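You operate a simulated robot arm through the tools that you are given. There is no shell and no other tool. Be economical: measure what you need, move in short steps, check, and stop when the job is done.

Carry out the task below with a simulated two-armed robot. There is one attempt and no reset: what you move stays moved.

## Task
On the clear stretch of the work table, fold the rag in half, so that it is half as long.

It is judged by the outcome, as a careful person would: the job done as asked, and still so three seconds after it is handed in. It fails if anything else is knocked over, pushed out of place, dropped, spilled or broken. Flat cloth is picked up by pressing the open fingertips on it (5 to 10 N) and closing them slowly along it; thin cloth reads only 2 to 8 mm in the jaws.

## Robot
Two 7-joint arms with two-finger parallel grippers on one trunk, on a base that drives. Base frame: it is fixed to the floor where the robot stands at the start and does not move with it; the origin is under the middle of the robot, x ahead of it, y to its left, z up. Readings come in m, degrees, newtons and seconds.
The left shoulder is at the start at [0.07, 0.163, 1.045], the right one opposite. Places, roughly: clear stretch of the work table [0.5, 0.1, 0.8]. Payload 3.43 kg a hand.
Tool frame (each hand has its own): the origin (TCP) lies between the finger pads and is the grasp point; the fingertips stand 0.034 m ahead of it; z points along the fingers, y is the line along which they close. Largest opening 0.128 m; finger width 0.024, thickness 0.012; the body of the gripper, 0.048 by 0.13 m, starts 0.096 m behind the TCP.
Orientation is that of the tool frame in the base frame, as [roll, pitch, yaw] about the fixed x, y, z axes, in that order (R = Rz(yaw) Ry(pitch) Rx(roll)). With the fingers straight down and closing along the base's y, the tool's x points along the base's -x, its y along +y and its z along -z.

## Interface
- The arms move only by the tool send_rows. It takes "left_targets", "right_targets" or both (then of equal length, played together; a hand with none holds still); each is a list of rows, each a list of 7 numbers: the turn, a rotation vector about the tool's x, y, z in degrees, then the shift along the tool's x, y, z in m, then the opening, from 0 (shut) to 1 (fully open). In form: [[wx, wy, wz, x, y, z, claw], ...]. A call has 1 to 20 rows; each row is the pose to reach, as a shift and turn from the pose commanded when the call began, along the tool's axes at that moment. Rows are played at 5 a second. More than 0.05 m and 8.6 degrees between two rows, or a gripper value outside its range, and nothing of the call is played. A pose out of reach is approached as far as the arm can. The call stops where the force on the tool passes 40 N (or 10 N more than at its start, if that is more) or the arm is blocked; 0.2 s more then pass. The fingers move at their own pace (about 0.153 m/s each) and stop on an object; they squeeze with about 45 N. The grip force told is the motor's: it shows also when the fingers shut on nothing. Time passes only in rows, and 0.2 s behind the last, so rows that repeat a pose let the fingers close. It gives the time, the measured TCP pose, the force on the tool (base axes), the opening and the grip force at its end, in the units of the frame above (readings bear some noise).
- Cameras (640 x 400 px; columns grow to the right, rows downward): "scene" is now at [0.1351, 0.0401, 1.2602]; the picture's right is [0.29, -0.96, -0.00], its down [-0.65, -0.20, -0.74] and it looks along [0.70, 0.21, -0.68] (base axes); focal length 214 px, centre (320, 200). "left" rides on the left gripper at [0.076, 0.011, -0.16] in its tool frame; the picture's right is [-0.15, 0.99, 0.00], its down [-0.88, -0.13, -0.46] and it looks along [-0.45, -0.07, 0.89] (tool axes); focal length 234 px, centre (320, 200). "right" rides on the right gripper at [0.076, -0.011, -0.16] in its tool frame; the picture's right is [0.15, 0.99, 0.00], its down [-0.88, 0.13, -0.46] and it looks along [-0.45, 0.07, 0.89] (tool axes); focal length 234 px, centre (320, 200). There is no depth. A picture from a camera that has moved, and an enlarged one, comes with that camera's place and axes in the base frame and with its lens. The place of the scene camera against the robot may be out by one fixed shift of up to 0.018 m in any direction.
- camera(camera): a new picture of that camera. The clock stands still meanwhile.
- lift_body(by): slides the trunk up (or, below 0, down) by that many m; the arms and the scene camera ride with it, the base frame stays. It gives what a move gives, with no picture.
- base_move(legs): drives the robot by 1 to 6 legs, each [ahead, left, turn to the left] in m, m and degrees, along the robot's own axes; the way and the turn of a leg run together, so that a leg with both is an arc; at most 1.5 m and 180 degrees a leg. The arms and the cameras ride along, it lands a little off, and it stops where it bumps. It gives what a move gives.
- head_to(pan, tilt): turns the head with the scene camera to pan (to the left, within 86 degrees either way) and tilt (down, from -29 to 69), counted from straight ahead of the robot. It gives what a move gives.
- enlarge(camera, box): a new picture of the part [left, top, right, bottom] of that camera's present view, enlarged. The clock stands still meanwhile.
- job_done(): hands the job in; it is judged then, once.

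Work in short steps. Places have to be worked out from the pictures, the camera data and where the tool is seen: move nearer, look again, correct. Check each grasp and each placing, and mend what went wrong. You have 120 turns and 92 pictures in all, those below and enlarged ones among them. Open the grippers and draw the arms clear of the work before you hand the job in, unless the task says otherwise; then end with one line.

The tools are called after "Call:" as name(argument=value, ...) on one line, values as JSON. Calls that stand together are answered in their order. send_rows: Moves the arms, as the interface text tells. Its arguments: {"type":"object","properties":{"left_targets":{"type":"array"},"right_targets":{"type":"array"}},"required":[]} The other tools are called the same way: lift_body (by) slides the trunk up or down; base_move (legs) drives the base; head_to (pan, tilt) turns the head that bears the scene camera; camera (camera) takes a picture; enlarge (camera, box) takes an enlarged picture of a part of a camera's view; job_done () hands the job in.

At the start:

```text
time_s: 0.0
left_tcp_pos: [0.658, 0.2109, 0.9901]
left_orientation: [-180.0, 0.0, -179.9]
left_contact_force: [0.2, 0.7, -0.7]
left_opening: 0.1281
left_finger_force: 0.0
right_tcp_pos: [0.6358, -0.2466, 1.0604]
right_orientation: [-180.0, 0.0, -180.0]
right_contact_force: [-0.6, 0.5, -0.2]
right_opening: 0.128
right_finger_force: 0.2
trunk travel left (down, up): [-0.525, 0.415]
robot x, y, heading: [0.003, 0.0011, -0.2]
head pan, tilt: [16.9, 42.6]
```

scene: 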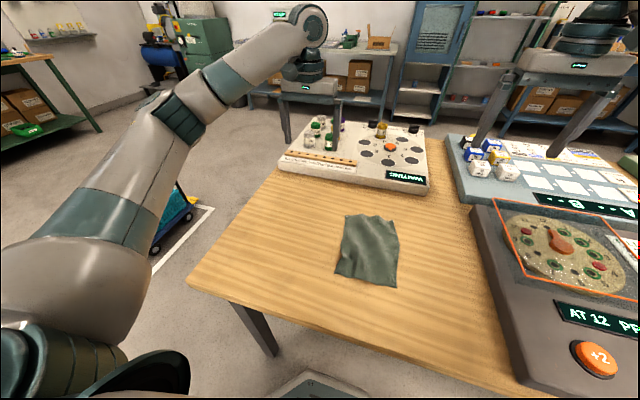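
right: 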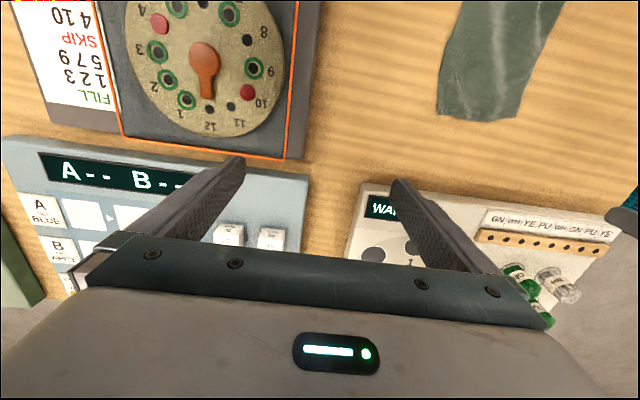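
left: 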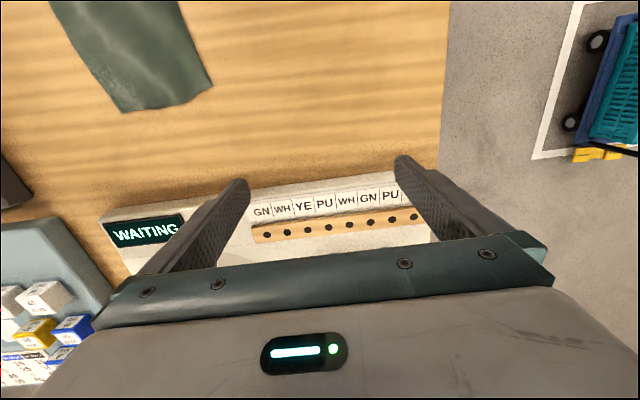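

The rag lies roughly in front of the robot. I take an enlarged picture to measure its corners.

Call:
enlarge(camera="scene", box=[290, 190, 450, 290])

```text
4.00 times, centred on (370, 240) of scene
camera zoom: at [0.1351, 0.0401, 1.2602], right [0.29, -0.96, 0.0], down [-0.65, -0.2, -0.74], along [0.7, 0.21, -0.68], focal length 858 px, centre (120, 40)
```

zoom: 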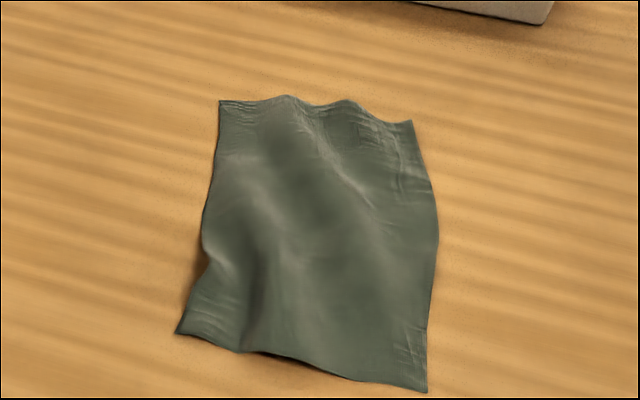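

The rag is about 0.21 (x) by 0.155 (y), centred near (0.516, 0.015) and turned about 5°. I'll back off slightly to get comfortable reach at both ends, and turn both hands so they close along x with their cameras outward.

Call:
base_move(legs=[[-0.13, 0, 0]])

```text
time_s: 1.3
left_tcp_pos: [0.5265, 0.2104, 0.988]
left_orientation: [-180.0, 0.0, -180.0]
left_contact_force: [-0.1, 0.5, 0.2]
left_opening: 0.1279
left_finger_force: 0.0
right_tcp_pos: [0.5044, -0.2455, 1.06]
right_orientation: [-180.0, 0.0, -179.8]
right_contact_force: [0.5, 0.0, 0.3]
right_opening: 0.128
right_finger_force: 0.1
trunk travel left (down, up): [-0.525, 0.415]
robot x, y, heading: [-0.1303, -0.002, -0.0]
head pan, tilt: [16.9, 42.6]
```

Turn both hands by about 90° (aligned to the rag's 5° slant) while staying high.

Call:
send_rows(left_targets=[[0, 0, 7.08, -0.007, 0, 0.003, 1], [0, 0, 14.17, -0.014, 0, 0.006, 1], [0, 0, 21.25, -0.021, 0, 0.009, 1], [0, 0, 28.33, -0.028, 0, 0.012, 1], [0, 0, 35.4, -0.035, 0, 0.015, 1], [0, 0, 42.5, -0.042, 0, 0.018, 1], [0, 0, 49.6, -0.049, 0, 0.021, 1], [0, 0, 56.7, -0.056, 0, 0.024, 1], [0, 0, 63.75, -0.063, 0, 0.027, 1], [0, 0, 70.8, -0.07, 0, 0.03, 1], [0, 0, 77.9, -0.077, 0, 0.033, 1], [0, 0, 85, -0.084, 0, 0.036, 1], [0, 0, 85, -0.084, 0, 0.036, 1]], right_targets=[[0, 0, -7.92, -0.009, 0.01, 0.009, 1], [0, 0, -15.83, -0.018, 0.02, 0.018, 1], [0, 0, -23.75, -0.027, 0.03, 0.027, 1], [0, 0, -31.7, -0.036, 0.04, 0.036, 1], [0, 0, -39.6, -0.045, 0.05, 0.045, 1], [0, 0, -47.5, -0.054, 0.06, 0.054, 1], [0, 0, -55.4, -0.063, 0.07, 0.063, 1], [0, 0, -63.3, -0.072, 0.08, 0.072, 1], [0, 0, -71.25, -0.081, 0.09, 0.081, 1], [0, 0, -79.2, -0.09, 0.1, 0.09, 1], [0, 0, -87.1, -0.1, 0.11, 0.1, 1], [0, 0, -95, -0.11, 0.12, 0.11, 1], [0, 0, -95, -0.11, 0.12, 0.11, 1]])

Call:
camera(camera="left")

Call:
camera(camera="right")

Call:
camera(camera="scene")

```text
time_s: 4.1
left_tcp_pos: [0.609, 0.2131, 0.9506]
left_orientation: [-180.0, 0.1, 95.2]
left_contact_force: [0.1, 1.0, -0.1]
left_opening: 0.1279
left_finger_force: 0.1
right_tcp_pos: [0.3275, -0.0794, 0.9608]
right_orientation: [-179.3, -0.3, -88.2]
right_contact_force: [-0.3, -0.4, -0.8]
right_opening: 0.1281
right_finger_force: 0.0
right hand out of reach, approached as far as the arm can: row 6, 7, 8, 9, 10, 11, 12, 13
trunk travel left (down, up): [-0.525, 0.415]
robot x, y, heading: [-0.131, -0.0011, -0.0]
head pan, tilt: [16.9, 42.6]
```

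```text
87 pictures are left
camera left: at [0.6129, 0.2892, 1.1092], right [1.0, -0.06, 0.0], down [-0.05, -0.89, 0.46], along [-0.03, -0.46, -0.89], focal length 234 px, centre (320, 200)
```

left: 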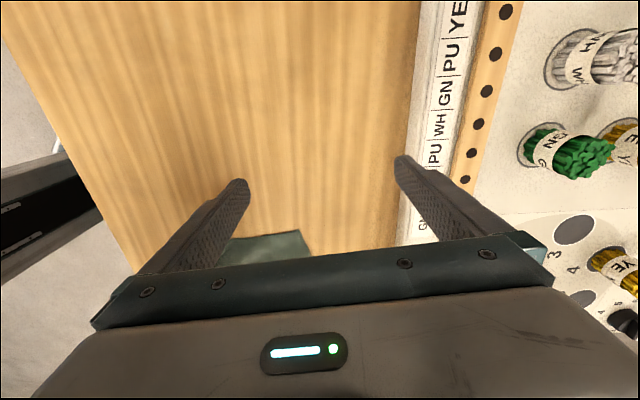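

```text
86 pictures are left
camera right: at [0.3384, -0.1543, 1.1212], right [-0.98, -0.18, -0.01], down [-0.16, 0.88, 0.45], along [-0.07, 0.44, -0.89], focal length 234 px, centre (320, 200)
```

right: 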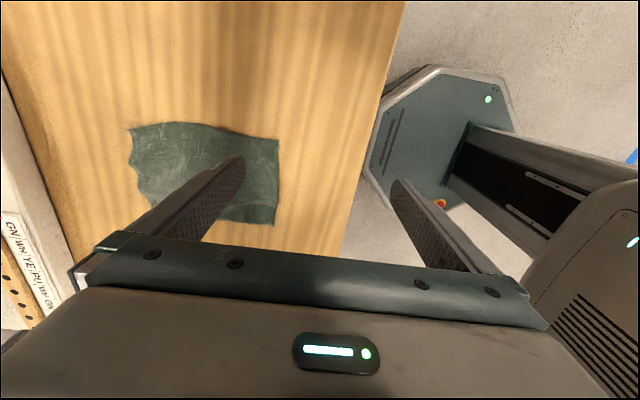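

```text
85 pictures are left
camera scene: at [0.0026, 0.0418, 1.2603], right [0.29, -0.96, 0.0], down [-0.65, -0.2, -0.74], along [0.7, 0.21, -0.68], focal length 214 px, centre (320, 200)
```

scene: 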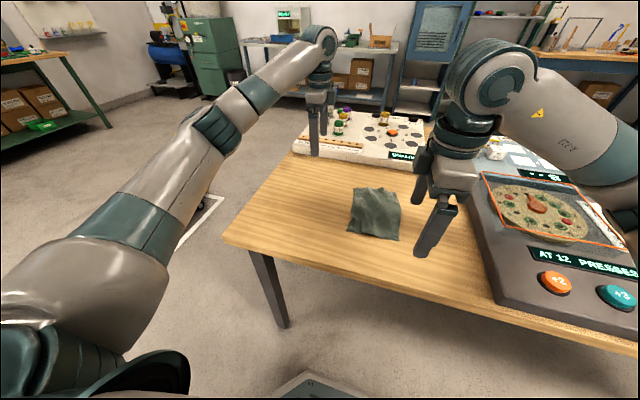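

The right arm did not reach its target; I test with a small upward command to see whether it recovers from there.

Call:
send_rows(right_targets=[[0, 0, 0, 0, 0, -0.02, 1], [0, 0, 0, 0, 0, -0.03, 1]])

```text
time_s: 4.7
left_tcp_pos: [0.6096, 0.2116, 0.9516]
left_orientation: [180.0, 0.0, 95.2]
left_contact_force: [-0.9, 0.4, 0.8]
left_opening: 0.1278
left_finger_force: 0.1
right_tcp_pos: [0.3284, -0.0816, 0.9914]
right_orientation: [-179.3, -0.2, -88.5]
right_contact_force: [-0.5, 0.9, -1.0]
right_opening: 0.1279
right_finger_force: 0.2
trunk travel left (down, up): [-0.525, 0.415]
robot x, y, heading: [-0.1342, -0.001, 0.0]
head pan, tilt: [16.9, 42.6]
```

The commanded pose is now the actual one. I move the right hand forward (+x, which is tool −y) and see whether it follows.

Call:
send_rows(right_targets=[[0, 0, 0, 0, -0.025, 0, 1], [0, 0, 0, 0, -0.05, 0, 1], [0, 0, 0, 0, -0.075, 0, 1], [0, 0, 0, 0, -0.1, 0, 1], [0, 0, 0, 0, -0.125, 0, 1], [0, 0, 0, 0, -0.15, 0, 1], [0, 0, 0, 0, -0.175, 0, 1], [0, 0, 0, 0, -0.2, 0, 1]])

```text
time_s: 6.5
left_tcp_pos: [0.6101, 0.211, 0.9525]
left_orientation: [-180.0, -0.1, 95.1]
left_contact_force: [0.2, 0.8, -0.2]
left_opening: 0.1281
left_finger_force: 0.0
right_tcp_pos: [0.3391, -0.0468, 0.9854]
right_orientation: [-179.3, -0.3, -88.6]
right_contact_force: [0.6, 0.2, 0.6]
right_opening: 0.128
right_finger_force: 0.0
right hand out of reach, approached as far as the arm can: row 1, 2, 3, 4, 5, 6, 7, 8
trunk travel left (down, up): [-0.525, 0.415]
robot x, y, heading: [-0.1323, -0.0023, 0.0]
head pan, tilt: [16.9, 42.6]
```

The wrist limits the right turn. I reduce its yaw to about 60° from native (which points the closing line diagonally toward the far-right corner, good for pinching) and advance again; the left gets the mirrored angle.

Call:
send_rows(right_targets=[[0, 0, 8, 0.005, 0, 0, 1], [0, 0, 16, 0.01, 0, 0, 1], [0, 0, 24, 0.015, -0.01, 0, 1], [0, 0, 31, 0.02, -0.03, 0, 1], [0, 0, 31, 0.03, -0.06, 0, 1], [0, 0, 31, 0.04, -0.09, 0, 1], [0, 0, 31, 0.05, -0.12, 0, 1], [0, 0, 31, 0.05, -0.15, 0, 1], [0, 0, 31, 0.05, -0.18, 0, 1], [0, 0, 31, 0.05, -0.21, 0, 1], [0, 0, 31, 0.05, -0.24, 0, 1], [0, 0, 31, 0.05, -0.26, 0, 1], [0, 0, 31, 0.05, -0.26, 0, 1]], left_targets=[[0, 0, -5, 0, 0, 0, 1], [0, 0, -10, 0, 0, 0, 1], [0, 0, -15, 0, 0, 0, 1], [0, 0, -20, 0, 0, 0, 1], [0, 0, -25, 0, 0, 0, 1], [0, 0, -25, -0.01, 0, 0, 1], [0, 0, -25, -0.02, 0, 0, 1], [0, 0, -25, -0.03, 0, 0, 1], [0, 0, -25, -0.04, 0, 0, 1], [0, 0, -25, -0.05, 0, 0, 1], [0, 0, -25, -0.06, 0, 0, 1], [0, 0, -25, -0.07, 0, 0, 1], [0, 0, -25, -0.07, 0, 0, 1]])

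```text
time_s: 9.3
left_tcp_pos: [0.6151, 0.142, 0.9516]
left_orientation: [-180.0, 0.0, 120.0]
left_contact_force: [-1.3, 0.3, -0.7]
left_opening: 0.1281
left_finger_force: 0.1
right_tcp_pos: [0.4864, -0.0969, 0.9847]
right_orientation: [-179.2, 0.1, -119.4]
right_contact_force: [-0.2, 0.5, 0.1]
right_opening: 0.1283
right_finger_force: 0.0
right hand out of reach, approached as far as the arm can: row 9, 10, 11, 12, 13
trunk travel left (down, up): [-0.525, 0.415]
robot x, y, heading: [-0.1322, 0.0, -0.2]
head pan, tilt: [16.9, 42.6]
```

Still a wrist limit; reduce the right yaw to about 40° from native and try to advance again.

Call:
send_rows(right_targets=[[0, 0, 8, 0, 0, 0, 1], [0, 0, 16, 0, 0, 0, 1], [0, 0, 21, 0, 0, 0, 1], [0, 0, 21, -0.01, -0.02, 0, 1], [0, 0, 21, -0.02, -0.045, 0, 1], [0, 0, 21, -0.03, -0.067, 0, 1], [0, 0, 21, -0.038, -0.085, 0, 1], [0, 0, 21, -0.045, -0.101, 0, 1], [0, 0, 21, -0.045, -0.101, 0, 1]])

Call:
camera(camera="right")

Call:
camera(camera="left")

Call:
camera(camera="scene")

```text
time_s: 11.3
left_tcp_pos: [0.6157, 0.14, 0.9526]
left_orientation: [-180.0, -0.1, 120.1]
left_contact_force: [-0.5, 0.7, -0.9]
left_opening: 0.128
left_finger_force: 0.0
right_tcp_pos: [0.5987, -0.1021, 0.987]
right_orientation: [-179.4, 0.3, -140.4]
right_contact_force: [-0.4, -0.1, 0.1]
right_opening: 0.128
right_finger_force: 0.2
trunk travel left (down, up): [-0.525, 0.415]
robot x, y, heading: [-0.1312, -0.0034, -0.1]
head pan, tilt: [16.9, 42.6]
```

```text
84 pictures are left
camera right: at [0.5436, -0.1587, 1.1465], right [-0.74, 0.67, -0.01], down [0.59, 0.66, 0.46], along [0.31, 0.33, -0.89], focal length 234 px, centre (320, 200)
```

right: 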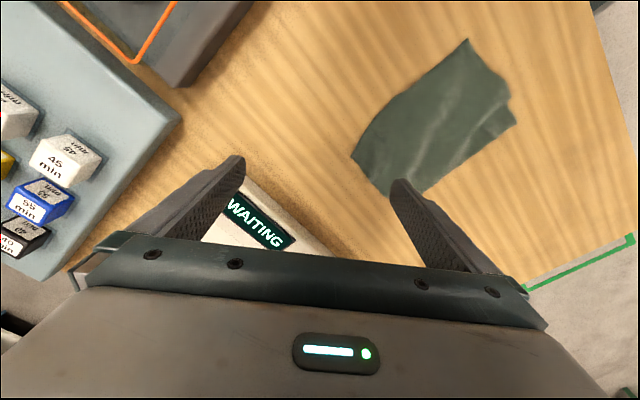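

```text
83 pictures are left
camera left: at [0.5871, 0.212, 1.1095], right [0.93, 0.37, 0.0], down [0.33, -0.83, 0.46], along [0.17, -0.42, -0.89], focal length 234 px, centre (320, 200)
```

left: 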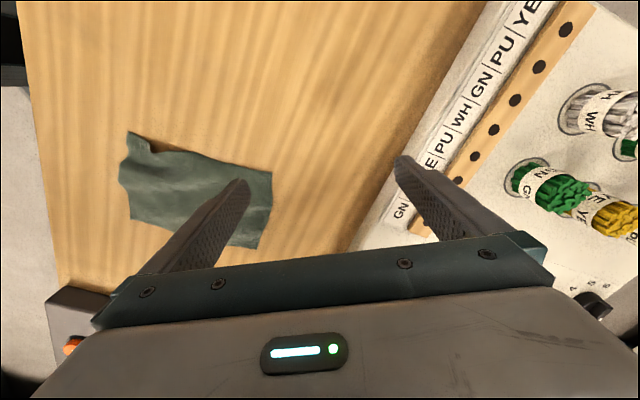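

```text
82 pictures are left
camera scene: at [0.0033, 0.0399, 1.2602], right [0.29, -0.96, 0.0], down [-0.65, -0.2, -0.74], along [0.7, 0.21, -0.68], focal length 214 px, centre (320, 200)
```

scene: 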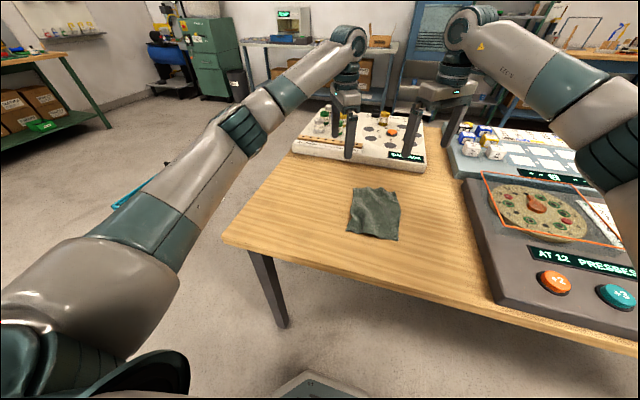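

Combining the left and right hand views with the scene view, they agree only if the table top is at z≈0.80. The rag corners are then about NL(0.376,0.066), NR(0.383,−0.067), FR(0.578,−0.052), FL(0.566,0.080). I stage both hands above the far corners, tilting them 12° outward for clearance, with a small opening.

Call:
send_rows(left_targets=[[0.4, -3, 3.75, -0.004, -0.025, 0.012, 0.6], [0.8, -6, 7.5, -0.008, -0.05, 0.025, 0.28], [1.2, -9, 11.25, -0.012, -0.075, 0.038, 0.28], [1.6, -12, 15, -0.017, -0.1, 0.0526, 0.28], [1.6, -12, 15, -0.017, -0.1, 0.0526, 0.28]], right_targets=[[0, -3, 0, -0.001, 0.017, 0.02, 0.6], [0, -6, 0, -0.003, 0.034, 0.042, 0.28], [0, -9, 0, -0.004, 0.052, 0.065, 0.28], [0, -12, 0, -0.0055, 0.069, 0.087, 0.28], [0, -12, 0, -0.0055, 0.069, 0.087, 0.28]])

Call:
camera(camera="right")

Call:
camera(camera="left")

Call:
enlarge(camera="scene", box=[260, 70, 500, 250])

```text
time_s: 12.5
left_tcp_pos: [0.5362, 0.0756, 0.8993]
left_orientation: [-180.0, 12.1, 105.0]
left_contact_force: [-0.3, -0.1, -0.1]
left_opening: 0.0359
left_finger_force: 0.1
right_tcp_pos: [0.5569, -0.0458, 0.8981]
right_orientation: [-179.4, 12.4, -140.2]
right_contact_force: [0.1, -0.8, 0.7]
right_opening: 0.0359
right_finger_force: 0.1
trunk travel left (down, up): [-0.525, 0.415]
robot x, y, heading: [-0.1344, 0.0016, -0.1]
head pan, tilt: [16.9, 42.6]
```

```text
81 pictures are left
camera right: at [0.4805, -0.122, 1.0392], right [-0.74, 0.67, -0.04], down [0.5, 0.59, 0.63], along [0.45, 0.45, -0.77], focal length 234 px, centre (320, 200)
```

right: 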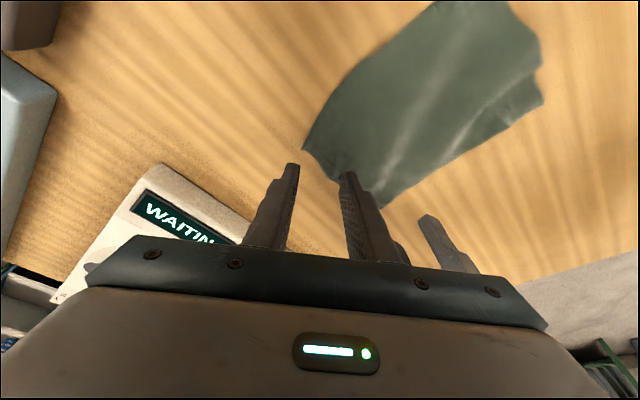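

```text
80 pictures are left
camera left: at [0.5195, 0.1813, 1.0377], right [0.99, 0.12, 0.03], down [0.07, -0.77, 0.63], along [0.1, -0.62, -0.78], focal length 234 px, centre (320, 200)
```

left: 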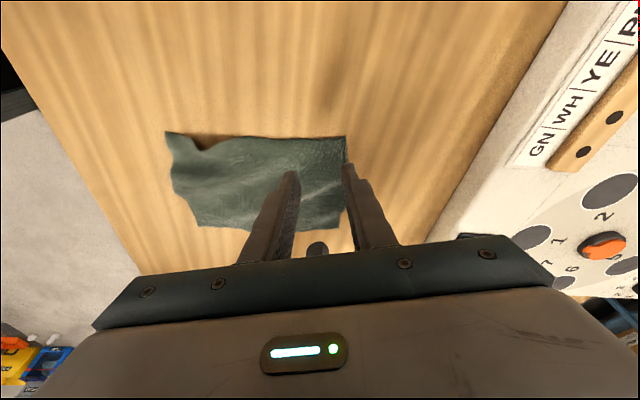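

```text
2.22 times, centred on (380, 160) of scene
camera zoom: at [0.0032, 0.0402, 1.2603], right [0.29, -0.96, 0.0], down [-0.65, -0.2, -0.74], along [0.7, 0.21, -0.68], focal length 477 px, centre (187, 289)
```

zoom: 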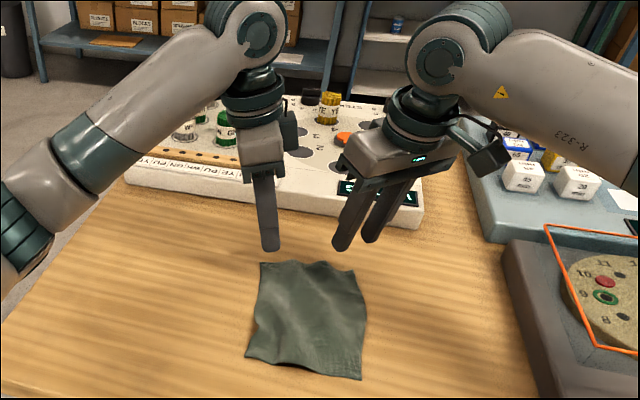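

Hand views confirm FL≈(0.566,0.081), FR≈(0.582,−0.053). I lower both hands to just above the cloth with small corrections.

Call:
send_rows(left_targets=[[0, 0, 0, -0.002, 0, 0.025, 0.28], [0, 0, 0, 0.002, 0, 0.042, 0.28], [0, 0, 0, 0.0044, 0, 0.0525, 0.28], [0, 0, 0, 0.0048, 0, 0.0563, 0.28]], right_targets=[[0, 0, 0, -0.001, 0.004, 0.025, 0.28], [0, 0, 0, 0.002, 0.0077, 0.042, 0.28], [0, 0, 0, 0.0044, 0.0077, 0.0525, 0.28], [0, 0, 0, 0.0053, 0.0077, 0.0561, 0.28]])

Call:
camera(camera="left")

Call:
camera(camera="right")

```text
time_s: 13.5
left_tcp_pos: [0.5403, 0.0698, 0.8435]
left_orientation: [-180.0, 12.1, 104.9]
left_contact_force: [-0.6, 0.6, 0.8]
left_opening: 0.0358
left_finger_force: 0.1
right_tcp_pos: [0.5595, -0.0341, 0.8438]
right_orientation: [-179.3, 12.3, -140.2]
right_contact_force: [-0.3, 0.2, 0.2]
right_opening: 0.0358
right_finger_force: 0.1
trunk travel left (down, up): [-0.525, 0.415]
robot x, y, heading: [-0.1341, 0.0001, 0.1]
head pan, tilt: [16.9, 42.6]
```

```text
78 pictures are left
camera left: at [0.5223, 0.1757, 0.9827], right [0.99, 0.12, 0.03], down [0.07, -0.77, 0.63], along [0.1, -0.62, -0.78], focal length 234 px, centre (320, 200)
```

left: 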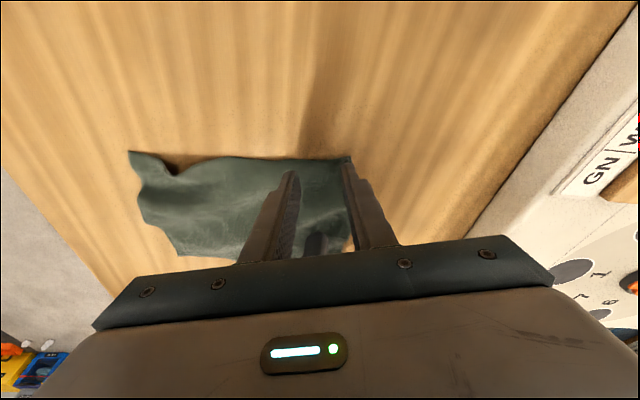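

```text
77 pictures are left
camera right: at [0.4808, -0.1117, 0.9843], right [-0.74, 0.67, -0.04], down [0.5, 0.59, 0.63], along [0.45, 0.45, -0.77], focal length 234 px, centre (320, 200)
```

right: 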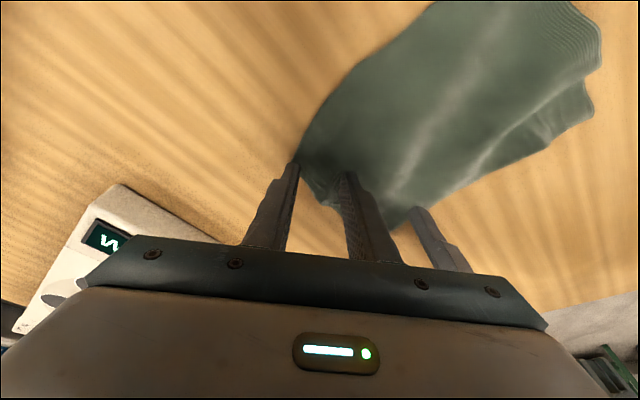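

No contact yet; the outer fingers sit right at the corners, so I shift both inward 10 mm along their closing lines and lower in small steps.

Call:
send_rows(left_targets=[[0, 0, 0, 0, -0.01, 0, 0.28], [0, 0, 0, 0.0008, -0.01, 0.004, 0.28], [0, 0, 0, 0.0012, -0.01, 0.006, 0.28], [0, 0, 0, 0.0015, -0.01, 0.0075, 0.28]], right_targets=[[0, 0, 0, 0, 0.01, 0, 0.28], [0, 0, 0, 0.0008, 0.01, 0.004, 0.28], [0, 0, 0, 0.0012, 0.01, 0.006, 0.28], [0, 0, 0, 0.0015, 0.01, 0.0075, 0.28]])

```text
time_s: 14.5
left_tcp_pos: [0.53, 0.0671, 0.8375]
left_orientation: [-179.9, 12.1, 105.0]
left_contact_force: [0.1, -0.1, 1.8]
left_opening: 0.036
left_finger_force: 0.0
right_tcp_pos: [0.5521, -0.0283, 0.8364]
right_orientation: [-179.4, 12.4, -140.3]
right_contact_force: [0.5, 0.2, 9.8]
right_opening: 0.0359
right_finger_force: 0.1
trunk travel left (down, up): [-0.525, 0.415]
robot x, y, heading: [-0.133, -0.0004, 0.1]
head pan, tilt: [16.9, 42.6]
```

Right presses at ~10 N, left barely touches; lower the left 1 mm.

Call:
send_rows(left_targets=[[0, 0, 0, 0.0002, 0, 0.001, 0.28], [0, 0, 0, 0.0002, 0, 0.001, 0.28]])

```text
time_s: 15.1
left_tcp_pos: [0.5291, 0.0673, 0.837]
left_orientation: [179.9, 12.1, 105.0]
left_contact_force: [0.0, -2.1, 8.2]
left_opening: 0.036
left_finger_force: 0.0
right_tcp_pos: [0.5508, -0.0274, 0.8377]
right_orientation: [-179.3, 12.5, -140.3]
right_contact_force: [3.3, 1.5, 13.0]
right_opening: 0.0354
right_finger_force: 0.1
trunk travel left (down, up): [-0.525, 0.415]
robot x, y, heading: [-0.1328, 0.0009, -0.0]
head pan, tilt: [16.9, 42.6]
```

Now close both slowly, easing the right up 0.4 mm.

Call:
send_rows(left_targets=[[0, 0, 0, 0, 0, 0, 0.26], [0, 0, 0, 0, 0, 0, 0.24], [0, 0, 0, 0, 0, 0, 0.22], [0, 0, 0, 0, 0, 0, 0.2], [0, 0, 0, 0, 0, 0, 0.18], [0, 0, 0, 0, 0, 0, 0.16], [0, 0, 0, 0, 0, 0, 0.14], [0, 0, 0, 0, 0, 0, 0.12], [0, 0, 0, 0, 0, 0, 0.1], [0, 0, 0, 0, 0, 0, 0.08], [0, 0, 0, 0, 0, 0, 0.06], [0, 0, 0, 0, 0, 0, 0.04], [0, 0, 0, 0, 0, 0, 0.02], [0, 0, 0, 0, 0, 0, 0], [0, 0, 0, 0, 0, 0, 0]], right_targets=[[0, 0, 0, 0, 0, -0.0004, 0.26], [0, 0, 0, 0, 0, -0.0004, 0.24], [0, 0, 0, 0, 0, -0.0004, 0.22], [0, 0, 0, 0, 0, -0.0004, 0.2], [0, 0, 0, 0, 0, -0.0004, 0.18], [0, 0, 0, 0, 0, -0.0004, 0.16], [0, 0, 0, 0, 0, -0.0004, 0.14], [0, 0, 0, 0, 0, -0.0004, 0.12], [0, 0, 0, 0, 0, -0.0004, 0.1], [0, 0, 0, 0, 0, -0.0004, 0.08], [0, 0, 0, 0, 0, -0.0004, 0.06], [0, 0, 0, 0, 0, -0.0004, 0.04], [0, 0, 0, 0, 0, -0.0004, 0.02], [0, 0, 0, 0, 0, -0.0004, 0], [0, 0, 0, 0, 0, -0.0004, 0]])

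Call:
camera(camera="left")

Call:
camera(camera="right")

```text
time_s: 18.3
left_tcp_pos: [0.5294, 0.067, 0.8371]
left_orientation: [179.9, 12.0, 105.0]
left_contact_force: [-0.5, -1.5, 17.4]
left_opening: 0.002
left_finger_force: 36.2
right_tcp_pos: [0.5505, -0.0278, 0.8377]
right_orientation: [-179.3, 12.4, -140.4]
right_contact_force: [0.4, 0.9, 5.8]
right_opening: 0.0021
right_finger_force: 37.3
trunk travel left (down, up): [-0.525, 0.415]
robot x, y, heading: [-0.132, 0.0007, 0.3]
head pan, tilt: [16.9, 42.6]
```

```text
76 pictures are left
camera left: at [0.5109, 0.1728, 0.9751], right [0.99, 0.12, 0.03], down [0.07, -0.77, 0.63], along [0.1, -0.62, -0.78], focal length 234 px, centre (320, 200)
```

left: 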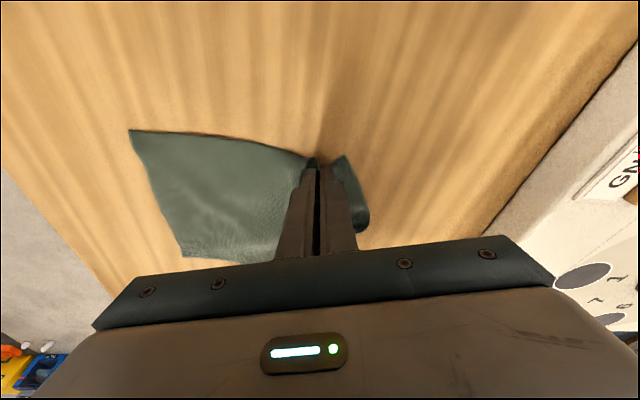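

```text
75 pictures are left
camera right: at [0.4733, -0.1045, 0.9777], right [-0.74, 0.67, -0.04], down [0.5, 0.59, 0.63], along [0.45, 0.45, -0.77], focal length 234 px, centre (320, 200)
```

right: 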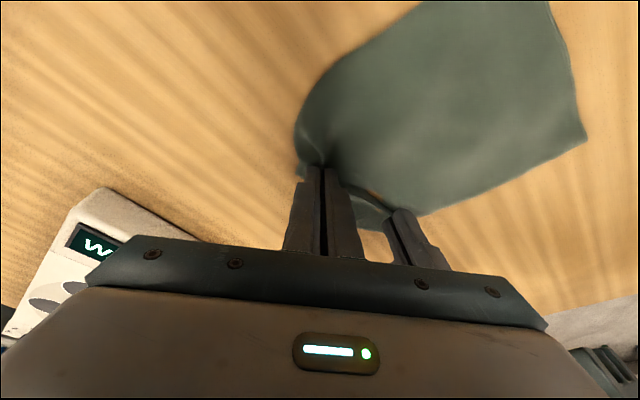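

Both hands hold cloth, but with ~2 cm flaps beyond the pinch, which would end up turned over after folding. I reopen slowly under light pressure and regrasp with the outer finger just off the edge so the hem itself is pinched.

Call:
send_rows(left_targets=[[0, 0, 0, 0, 0, -0.001, 0.03], [0, 0, 0, 0, 0, -0.001, 0.07], [0, 0, 0, 0, 0, -0.001, 0.11], [0, 0, 0, 0, 0, -0.001, 0.15], [0, 0, 0, 0, 0, -0.001, 0.2], [0, 0, 0, 0, 0, -0.001, 0.25], [0, 0, 0, 0, 0, -0.001, 0.29], [0, 0, 0, 0, 0, -0.015, 0.29], [0, 0, 0, 0, 0, -0.03, 0.29], [0, 0, 0, 0, 0, -0.03, 0.29]], right_targets=[[0, 0, 0, 0, 0, 0, 0.03], [0, 0, 0, 0, 0, 0, 0.07], [0, 0, 0, 0, 0, 0, 0.11], [0, 0, 0, 0, 0, 0, 0.15], [0, 0, 0, 0, 0, 0, 0.2], [0, 0, 0, 0, 0, 0, 0.25], [0, 0, 0, 0, 0, 0, 0.29], [0, 0, 0, 0, 0, -0.015, 0.29], [0, 0, 0, 0, 0, -0.03, 0.29], [0, 0, 0, 0, 0, -0.03, 0.29]])

Call:
camera(camera="left")

Call:
camera(camera="right")

Call:
enlarge(camera="scene", box=[300, 140, 460, 250])

```text
time_s: 20.5
left_tcp_pos: [0.5283, 0.0726, 0.8647]
left_orientation: [-180.0, 12.1, 105.0]
left_contact_force: [-0.3, 0.3, 0.8]
left_opening: 0.0371
left_finger_force: 0.0
right_tcp_pos: [0.5476, -0.0327, 0.8642]
right_orientation: [-179.4, 12.3, -140.4]
right_contact_force: [-0.6, -0.4, -1.0]
right_opening: 0.0371
right_finger_force: 0.1
trunk travel left (down, up): [-0.525, 0.415]
robot x, y, heading: [-0.1315, 0.0001, -0.0]
head pan, tilt: [16.9, 42.6]
```

```text
74 pictures are left
camera left: at [0.5119, 0.1793, 1.0028], right [0.99, 0.12, 0.03], down [0.07, -0.77, 0.63], along [0.1, -0.62, -0.78], focal length 234 px, centre (320, 200)
```

left: 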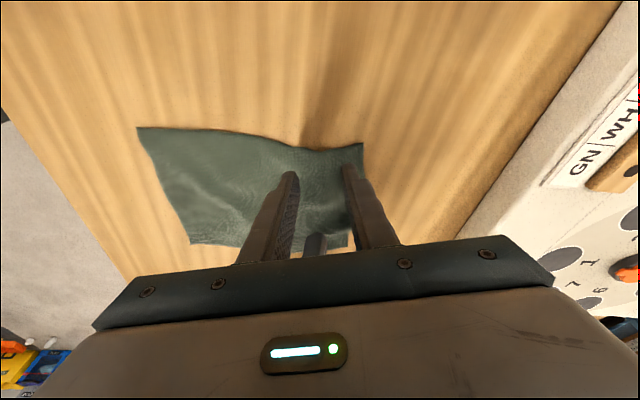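

```text
73 pictures are left
camera right: at [0.4701, -0.1091, 1.0052], right [-0.74, 0.67, -0.04], down [0.5, 0.59, 0.63], along [0.45, 0.45, -0.77], focal length 234 px, centre (320, 200)
```

right: 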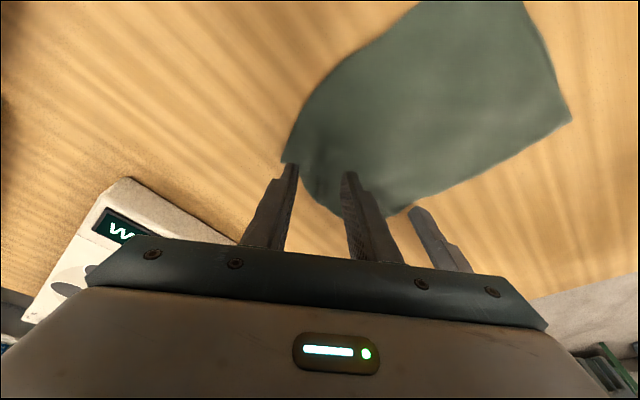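

```text
3.64 times, centred on (380, 195) of scene
camera zoom: at [0.0039, 0.0402, 1.2601], right [0.29, -0.96, 0.0], down [-0.65, -0.2, -0.74], along [0.7, 0.21, -0.68], focal length 780 px, centre (102, 218)
```

zoom: 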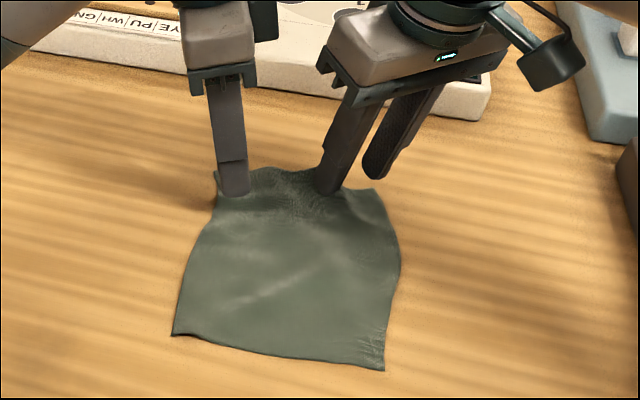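

The rag relaxed flat again; corners FL(0.568,0.089), FR(0.581,−0.052), NL(0.371,0.082), NR(0.383,−0.065). I shift both hands outward so the outer fingers stand just off the edge, then lower to contact.

Call:
send_rows(left_targets=[[0, 0, 0, -0.005, 0.028, 0.001, 0.32], [0, 0, 0, -0.0008, 0.028, 0.0206, 0.32], [0, 0, 0, 0, 0.028, 0.0245, 0.32], [0, 0, 0, 0.0005, 0.028, 0.0268, 0.32], [0, 0, 0, 0.0005, 0.028, 0.0268, 0.32]], right_targets=[[0, 0, 0, -0.0063, -0.0236, 0.0013, 0.32], [0, 0, 0, -0.0021, -0.0236, 0.0209, 0.32], [0, 0, 0, -0.0013, -0.0236, 0.0248, 0.32], [0, 0, 0, -0.001, -0.0236, 0.0265, 0.32], [0, 0, 0, -0.001, -0.0236, 0.0265, 0.32]])

Call:
camera(camera="left")

Call:
camera(camera="right")

```text
time_s: 21.7
left_tcp_pos: [0.5578, 0.075, 0.8376]
left_orientation: [-179.9, 12.1, 105.0]
left_contact_force: [1.2, 0.6, 0.7]
left_opening: 0.0409
left_finger_force: 0.0
right_tcp_pos: [0.5685, -0.0475, 0.8391]
right_orientation: [-179.4, 12.3, -140.3]
right_contact_force: [-0.2, 0.6, 0.8]
right_opening: 0.0411
right_finger_force: 0.0
trunk travel left (down, up): [-0.525, 0.415]
robot x, y, heading: [-0.1281, 0.0001, 0.0]
head pan, tilt: [16.9, 42.6]
```

```text
71 pictures are left
camera left: at [0.5395, 0.1811, 0.9763], right [0.99, 0.12, 0.03], down [0.07, -0.77, 0.63], along [0.1, -0.62, -0.78], focal length 234 px, centre (320, 200)
```

left: 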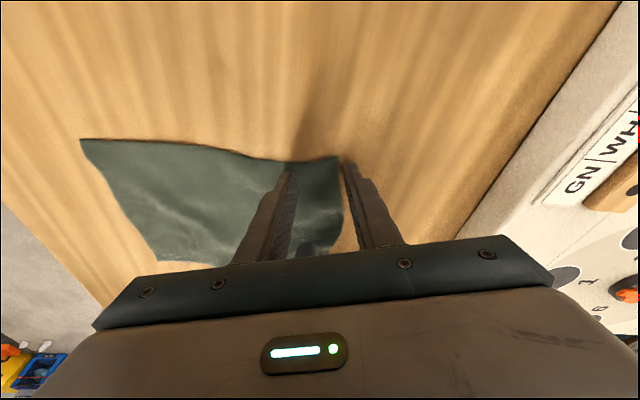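

```text
70 pictures are left
camera right: at [0.4905, -0.1235, 0.9805], right [-0.74, 0.67, -0.04], down [0.5, 0.59, 0.63], along [0.45, 0.45, -0.77], focal length 234 px, centre (320, 200)
```

right: 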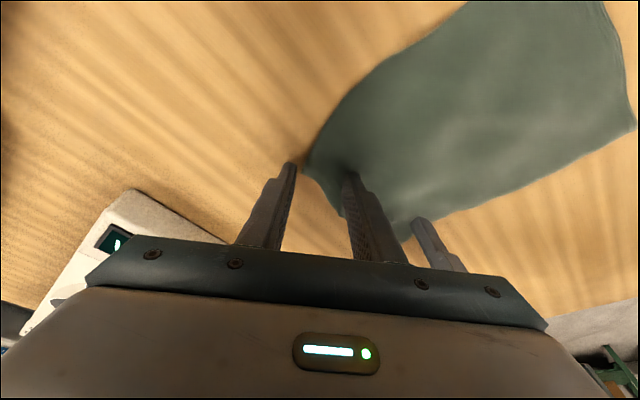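

Outer fingers are just off the edge on both hands as intended. Press down in small amounts.

Call:
send_rows(left_targets=[[0, 0, 0, 0.0003, 0, 0.0012, 0.32], [0, 0, 0, 0.0003, 0, 0.0018, 0.32]], right_targets=[[0, 0, 0, 0.0003, 0, 0.0015, 0.32], [0, 0, 0, 0.0005, 0, 0.0025, 0.32]])

```text
time_s: 22.3
left_tcp_pos: [0.5576, 0.0746, 0.8368]
left_orientation: [180.0, 12.1, 105.0]
left_contact_force: [-0.5, 1.3, 2.8]
left_opening: 0.0412
left_finger_force: 0.0
right_tcp_pos: [0.5672, -0.0472, 0.8381]
right_orientation: [-179.4, 12.3, -140.2]
right_contact_force: [-0.3, -0.9, 0.1]
right_opening: 0.0409
right_finger_force: 0.1
trunk travel left (down, up): [-0.525, 0.415]
robot x, y, heading: [-0.1283, -0.0027, -0.0]
head pan, tilt: [16.9, 42.6]
```

Nearly in contact; lower a little more.

Call:
send_rows(left_targets=[[0, 0, 0, 0.0001, 0, 0.0006, 0.32], [0, 0, 0, 0.0001, 0, 0.0008, 0.32]], right_targets=[[0, 0, 0, 0.0002, 0, 0.001, 0.32], [0, 0, 0, 0.0003, 0, 0.0016, 0.32]])

```text
time_s: 22.9
left_tcp_pos: [0.5571, 0.0743, 0.8367]
left_orientation: [180.0, 12.1, 105.0]
left_contact_force: [1.0, 1.7, 6.0]
left_opening: 0.04
left_finger_force: 0.1
right_tcp_pos: [0.5665, -0.0468, 0.8375]
right_orientation: [-179.4, 12.4, -140.2]
right_contact_force: [0.9, 0.0, 3.0]
right_opening: 0.0407
right_finger_force: 0.1
trunk travel left (down, up): [-0.525, 0.415]
robot x, y, heading: [-0.1331, 0.0027, -0.1]
head pan, tilt: [16.9, 42.6]
```

Lower slightly more (right 0.8 mm, left 0.4 mm) and close slowly.

Call:
send_rows(left_targets=[[0, 0, 0, 0, 0, 0.0004, 0.32], [0, 0, 0, 0, 0, 0.0004, 0.3], [0, 0, 0, 0, 0, 0.0004, 0.28], [0, 0, 0, 0, 0, 0.0004, 0.26], [0, 0, 0, 0, 0, 0.0004, 0.24], [0, 0, 0, 0, 0, 0.0004, 0.22], [0, 0, 0, 0, 0, 0.0004, 0.2], [0, 0, 0, 0, 0, 0.0004, 0.18], [0, 0, 0, 0, 0, 0.0004, 0.16], [0, 0, 0, 0, 0, 0.0004, 0.14], [0, 0, 0, 0, 0, 0.0004, 0.12], [0, 0, 0, 0, 0, 0.0004, 0.1], [0, 0, 0, 0, 0, 0.0004, 0.08], [0, 0, 0, 0, 0, 0.0004, 0.06], [0, 0, 0, 0, 0, 0.0004, 0.04], [0, 0, 0, 0, 0, 0.0004, 0.02], [0, 0, 0, 0, 0, 0.0004, 0], [0, 0, 0, 0, 0, 0.0004, 0]], right_targets=[[0, 0, 0, 0, 0, 0.0008, 0.32], [0, 0, 0, 0, 0, 0.0008, 0.3], [0, 0, 0, 0, 0, 0.0008, 0.28], [0, 0, 0, 0, 0, 0.0008, 0.26], [0, 0, 0, 0, 0, 0.0008, 0.24], [0, 0, 0, 0, 0, 0.0008, 0.22], [0, 0, 0, 0, 0, 0.0008, 0.2], [0, 0, 0, 0, 0, 0.0008, 0.18], [0, 0, 0, 0, 0, 0.0008, 0.16], [0, 0, 0, 0, 0, 0.0008, 0.14], [0, 0, 0, 0, 0, 0.0008, 0.12], [0, 0, 0, 0, 0, 0.0008, 0.1], [0, 0, 0, 0, 0, 0.0008, 0.08], [0, 0, 0, 0, 0, 0.0008, 0.06], [0, 0, 0, 0, 0, 0.0008, 0.04], [0, 0, 0, 0, 0, 0.0008, 0.02], [0, 0, 0, 0, 0, 0.0008, 0], [0, 0, 0, 0, 0, 0.0008, 0]])

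Call:
camera(camera="left")

Call:
camera(camera="right")

```text
time_s: 26.7
left_tcp_pos: [0.5561, 0.0754, 0.8374]
left_orientation: [179.9, 12.0, 105.0]
left_contact_force: [0.4, -1.6, 0.7]
left_opening: 0.0025
left_finger_force: 36.9
right_tcp_pos: [0.5652, -0.0452, 0.8364]
right_orientation: [-179.3, 12.4, -140.3]
right_contact_force: [-3.5, 1.8, 17.2]
right_opening: 0.0022
right_finger_force: 36.9
trunk travel left (down, up): [-0.525, 0.415]
robot x, y, heading: [-0.1389, 0.0018, 0.0]
head pan, tilt: [16.9, 42.6]
```

```text
69 pictures are left
camera left: at [0.538, 0.1813, 0.9751], right [0.99, 0.12, 0.03], down [0.07, -0.77, 0.63], along [0.1, -0.62, -0.78], focal length 234 px, centre (320, 200)
```

left: 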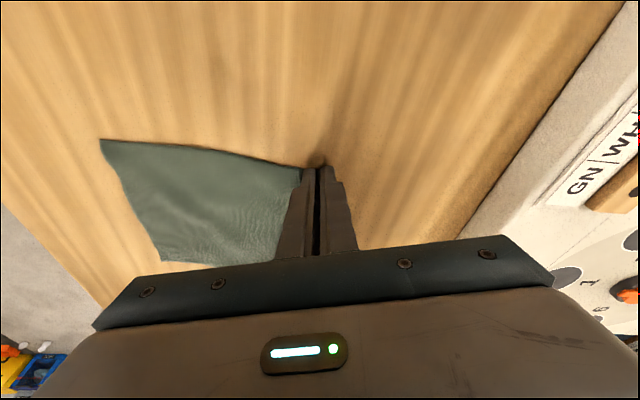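

```text
68 pictures are left
camera right: at [0.4885, -0.1224, 0.9774], right [-0.74, 0.67, -0.04], down [0.5, 0.59, 0.63], along [0.45, 0.45, -0.77], focal length 234 px, centre (320, 200)
```

right: 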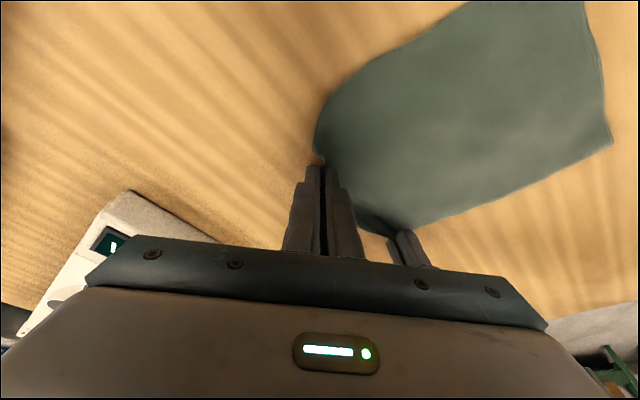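

The hem is now pinched with no flap on either side. I lift the first quarter of a folding arc and check that both corners are held.

Call:
send_rows(left_targets=[[0, 0, 0, -0.0029, -0.0015, -0.0154, 0], [0, 0, 0, -0.005, -0.0058, -0.0302, 0], [0, 0, 0, -0.0061, -0.0128, -0.0441, 0], [0, 0, 0, -0.0064, -0.0223, -0.0566, 0]], right_targets=[[0, 0, 0, -0.0019, 0.001, -0.0156, 0], [0, 0, 0, -0.0013, 0.0039, -0.031, 0], [0, 0, 0, 0.0021, 0.0087, -0.0458, 0], [0, 0, 0, 0.0078, 0.0152, -0.0596, 0]])

Call:
camera(camera="left")

Call:
enlarge(camera="scene", box=[300, 140, 460, 250])

```text
time_s: 27.7
left_tcp_pos: [0.5344, 0.0729, 0.8927]
left_orientation: [-180.0, 12.2, 104.9]
left_contact_force: [-0.7, -0.9, -0.5]
left_opening: 0.0022
left_finger_force: 36.6
right_tcp_pos: [0.5409, -0.0459, 0.8916]
right_orientation: [-179.5, 12.2, -140.3]
right_contact_force: [-0.1, 0.9, 0.1]
right_opening: 0.0021
right_finger_force: 37.0
trunk travel left (down, up): [-0.525, 0.415]
robot x, y, heading: [-0.131, 0.0, -0.0]
head pan, tilt: [16.9, 42.6]
```

```text
67 pictures are left
camera left: at [0.5154, 0.1793, 1.031], right [0.99, 0.12, 0.03], down [0.07, -0.77, 0.63], along [0.1, -0.62, -0.78], focal length 234 px, centre (320, 200)
```

left: 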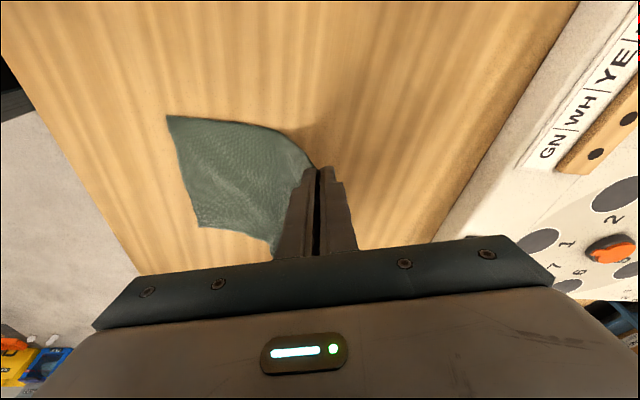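

```text
3.64 times, centred on (380, 195) of scene
camera zoom: at [0.0025, 0.04, 1.2603], right [0.29, -0.96, 0.0], down [-0.65, -0.2, -0.74], along [0.7, 0.21, -0.68], focal length 780 px, centre (102, 218)
```

zoom: 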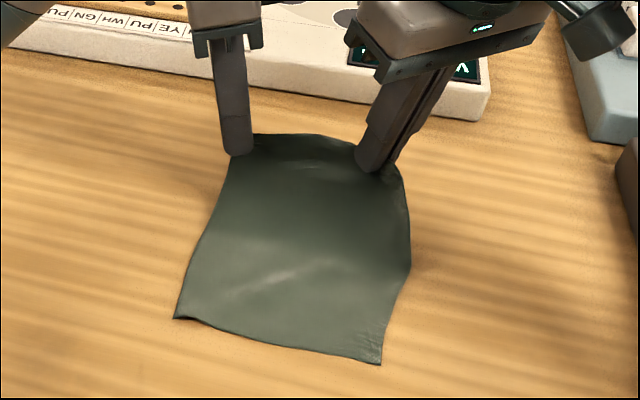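

Both corners are firmly held and the cloth lifts cleanly. Continue over the top of the arc and partway down.

Call:
send_rows(left_targets=[[0, 0, 0, 0.0008, -0.0116, -0.0102, 0], [0, 0, 0, 0.0024, -0.0247, -0.0181, 0], [0, 0, 0, 0.005, -0.039, -0.0233, 0], [0, 0, 0, 0.0083, -0.0539, -0.0256, 0], [0, 0, 0, 0.0122, -0.0688, -0.0249, 0], [0, 0, 0, 0.0166, -0.0831, -0.0211, 0], [0, 0, 0, 0.0213, -0.0962, -0.0145, 0], [0, 0, 0, 0.0262, -0.1078, -0.0055, 0]], right_targets=[[0, 0, 0, 0.0082, 0.0078, -0.0118, 0], [0, 0, 0, 0.0182, 0.0168, -0.0215, 0], [0, 0, 0, 0.0299, 0.0265, -0.0286, 0], [0, 0, 0, 0.0426, 0.0366, -0.0329, 0], [0, 0, 0, 0.056, 0.0466, -0.0342, 0], [0, 0, 0, 0.0695, 0.0563, -0.0324, 0], [0, 0, 0, 0.0827, 0.0653, -0.0276, 0], [0, 0, 0, 0.0949, 0.0731, -0.0201, 0]])

Call:
camera(camera="left")

Call:
camera(camera="right")

Call:
enlarge(camera="scene", box=[300, 140, 460, 250])

```text
time_s: 29.5
left_tcp_pos: [0.4232, 0.0726, 0.8914]
left_orientation: [-179.9, 12.2, 104.9]
left_contact_force: [0.3, -2.8, 0.0]
left_opening: 0.0024
left_finger_force: 37.1
right_tcp_pos: [0.4203, -0.0512, 0.8903]
right_orientation: [-179.4, 12.4, -140.3]
right_contact_force: [0.4, 2.1, 0.0]
right_opening: 0.0021
right_finger_force: 37.3
trunk travel left (down, up): [-0.525, 0.415]
robot x, y, heading: [-0.133, -0.0024, -0.1]
head pan, tilt: [16.9, 42.6]
```

```text
65 pictures are left
camera left: at [0.4043, 0.1785, 1.0305], right [0.99, 0.12, 0.03], down [0.07, -0.77, 0.63], along [0.1, -0.62, -0.78], focal length 234 px, centre (320, 200)
```

left: 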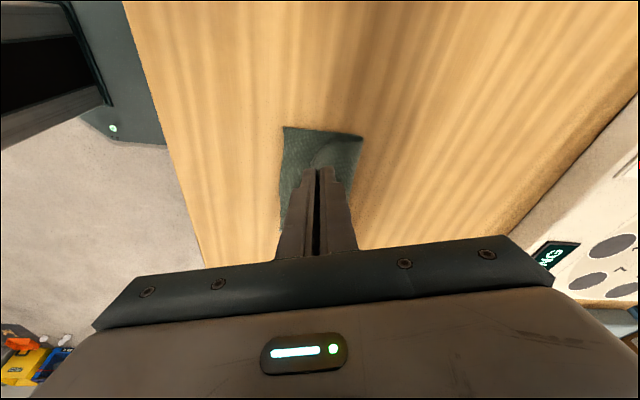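

```text
64 pictures are left
camera right: at [0.3427, -0.1284, 1.0305], right [-0.74, 0.67, -0.04], down [0.5, 0.59, 0.63], along [0.45, 0.45, -0.77], focal length 234 px, centre (320, 200)
```

right: 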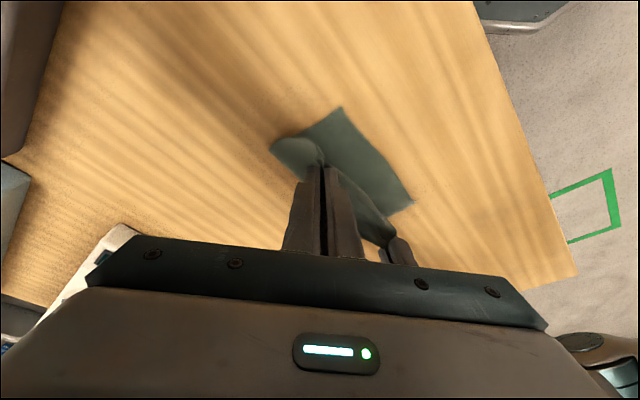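

```text
3.64 times, centred on (380, 195) of scene
camera zoom: at [0.0033, 0.0402, 1.2603], right [0.29, -0.96, 0.0], down [-0.65, -0.2, -0.74], along [0.7, 0.21, -0.68], focal length 780 px, centre (102, 218)
```

zoom: 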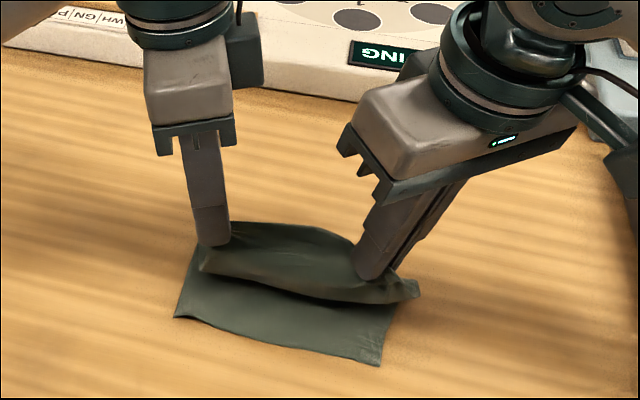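

The fold is going over cleanly and the near edge has not moved. Continue down to 8 mm above contact and inspect.

Call:
send_rows(left_targets=[[0, 0, 0, 0.0049, -0.0095, 0.0115, 0], [0, 0, 0, 0.0094, -0.0165, 0.0246, 0], [0, 0, 0, 0.0132, -0.0208, 0.0372, 0], [0, 0, 0, 0.0155, -0.0223, 0.0464, 0]], right_targets=[[0, 0, 0, 0.0109, 0.0065, 0.0102, 0], [0, 0, 0, 0.0199, 0.0113, 0.0224, 0], [0, 0, 0, 0.0265, 0.0142, 0.0344, 0], [0, 0, 0, 0.0297, 0.0152, 0.0434, 0]])

Call:
camera(camera="left")

Call:
camera(camera="right")

Call:
enlarge(camera="scene", box=[300, 160, 440, 250])

```text
time_s: 30.5
left_tcp_pos: [0.4015, 0.0717, 0.8423]
left_orientation: [-180.0, 12.0, 105.1]
left_contact_force: [0.0, -5.3, -0.1]
left_opening: 0.0025
left_finger_force: 36.8
right_tcp_pos: [0.3958, -0.0541, 0.8416]
right_orientation: [-179.4, 12.4, -140.2]
right_contact_force: [1.5, 4.3, 0.2]
right_opening: 0.0024
right_finger_force: 36.9
trunk travel left (down, up): [-0.525, 0.415]
robot x, y, heading: [-0.1322, 0.0005, 0.0]
head pan, tilt: [16.9, 42.6]
```

```text
62 pictures are left
camera left: at [0.3823, 0.1787, 0.981], right [0.99, 0.12, 0.03], down [0.07, -0.77, 0.63], along [0.1, -0.62, -0.78], focal length 234 px, centre (320, 200)
```

left: 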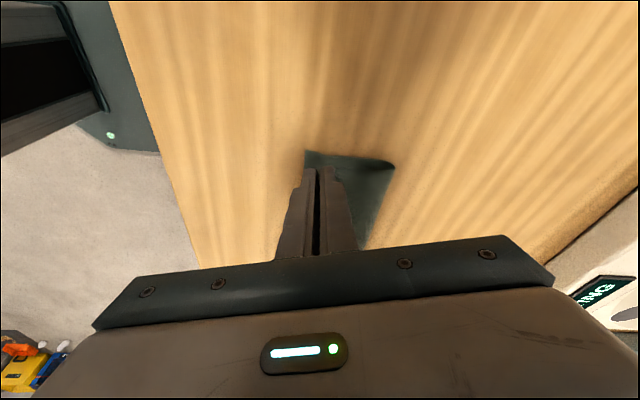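

```text
61 pictures are left
camera right: at [0.3179, -0.1305, 0.9817], right [-0.74, 0.67, -0.04], down [0.5, 0.59, 0.63], along [0.45, 0.45, -0.77], focal length 234 px, centre (320, 200)
```

right: 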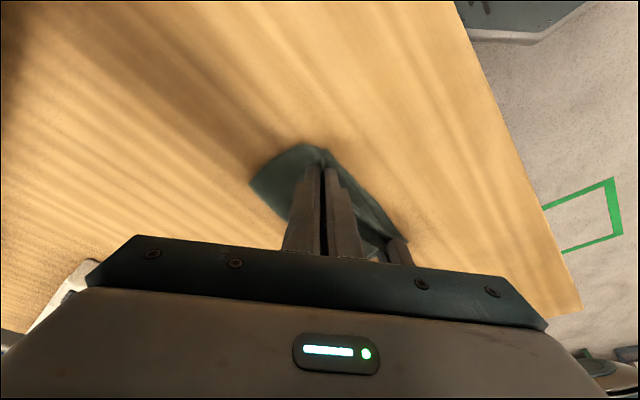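

```text
4.44 times, centred on (370, 205) of scene
camera zoom: at [0.0035, 0.0401, 1.2603], right [0.29, -0.96, 0.0], down [-0.65, -0.2, -0.74], along [0.7, 0.21, -0.68], focal length 953 px, centre (98, 178)
```

zoom: 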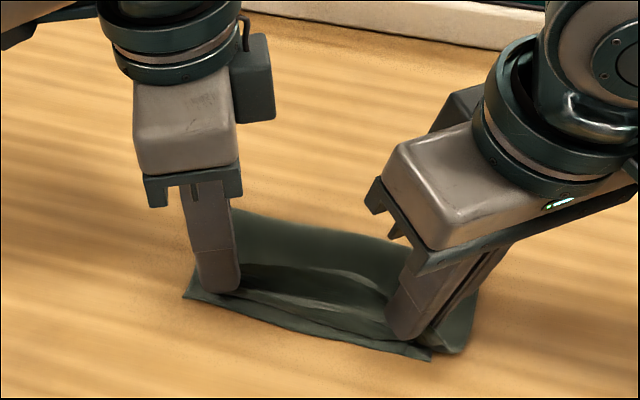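

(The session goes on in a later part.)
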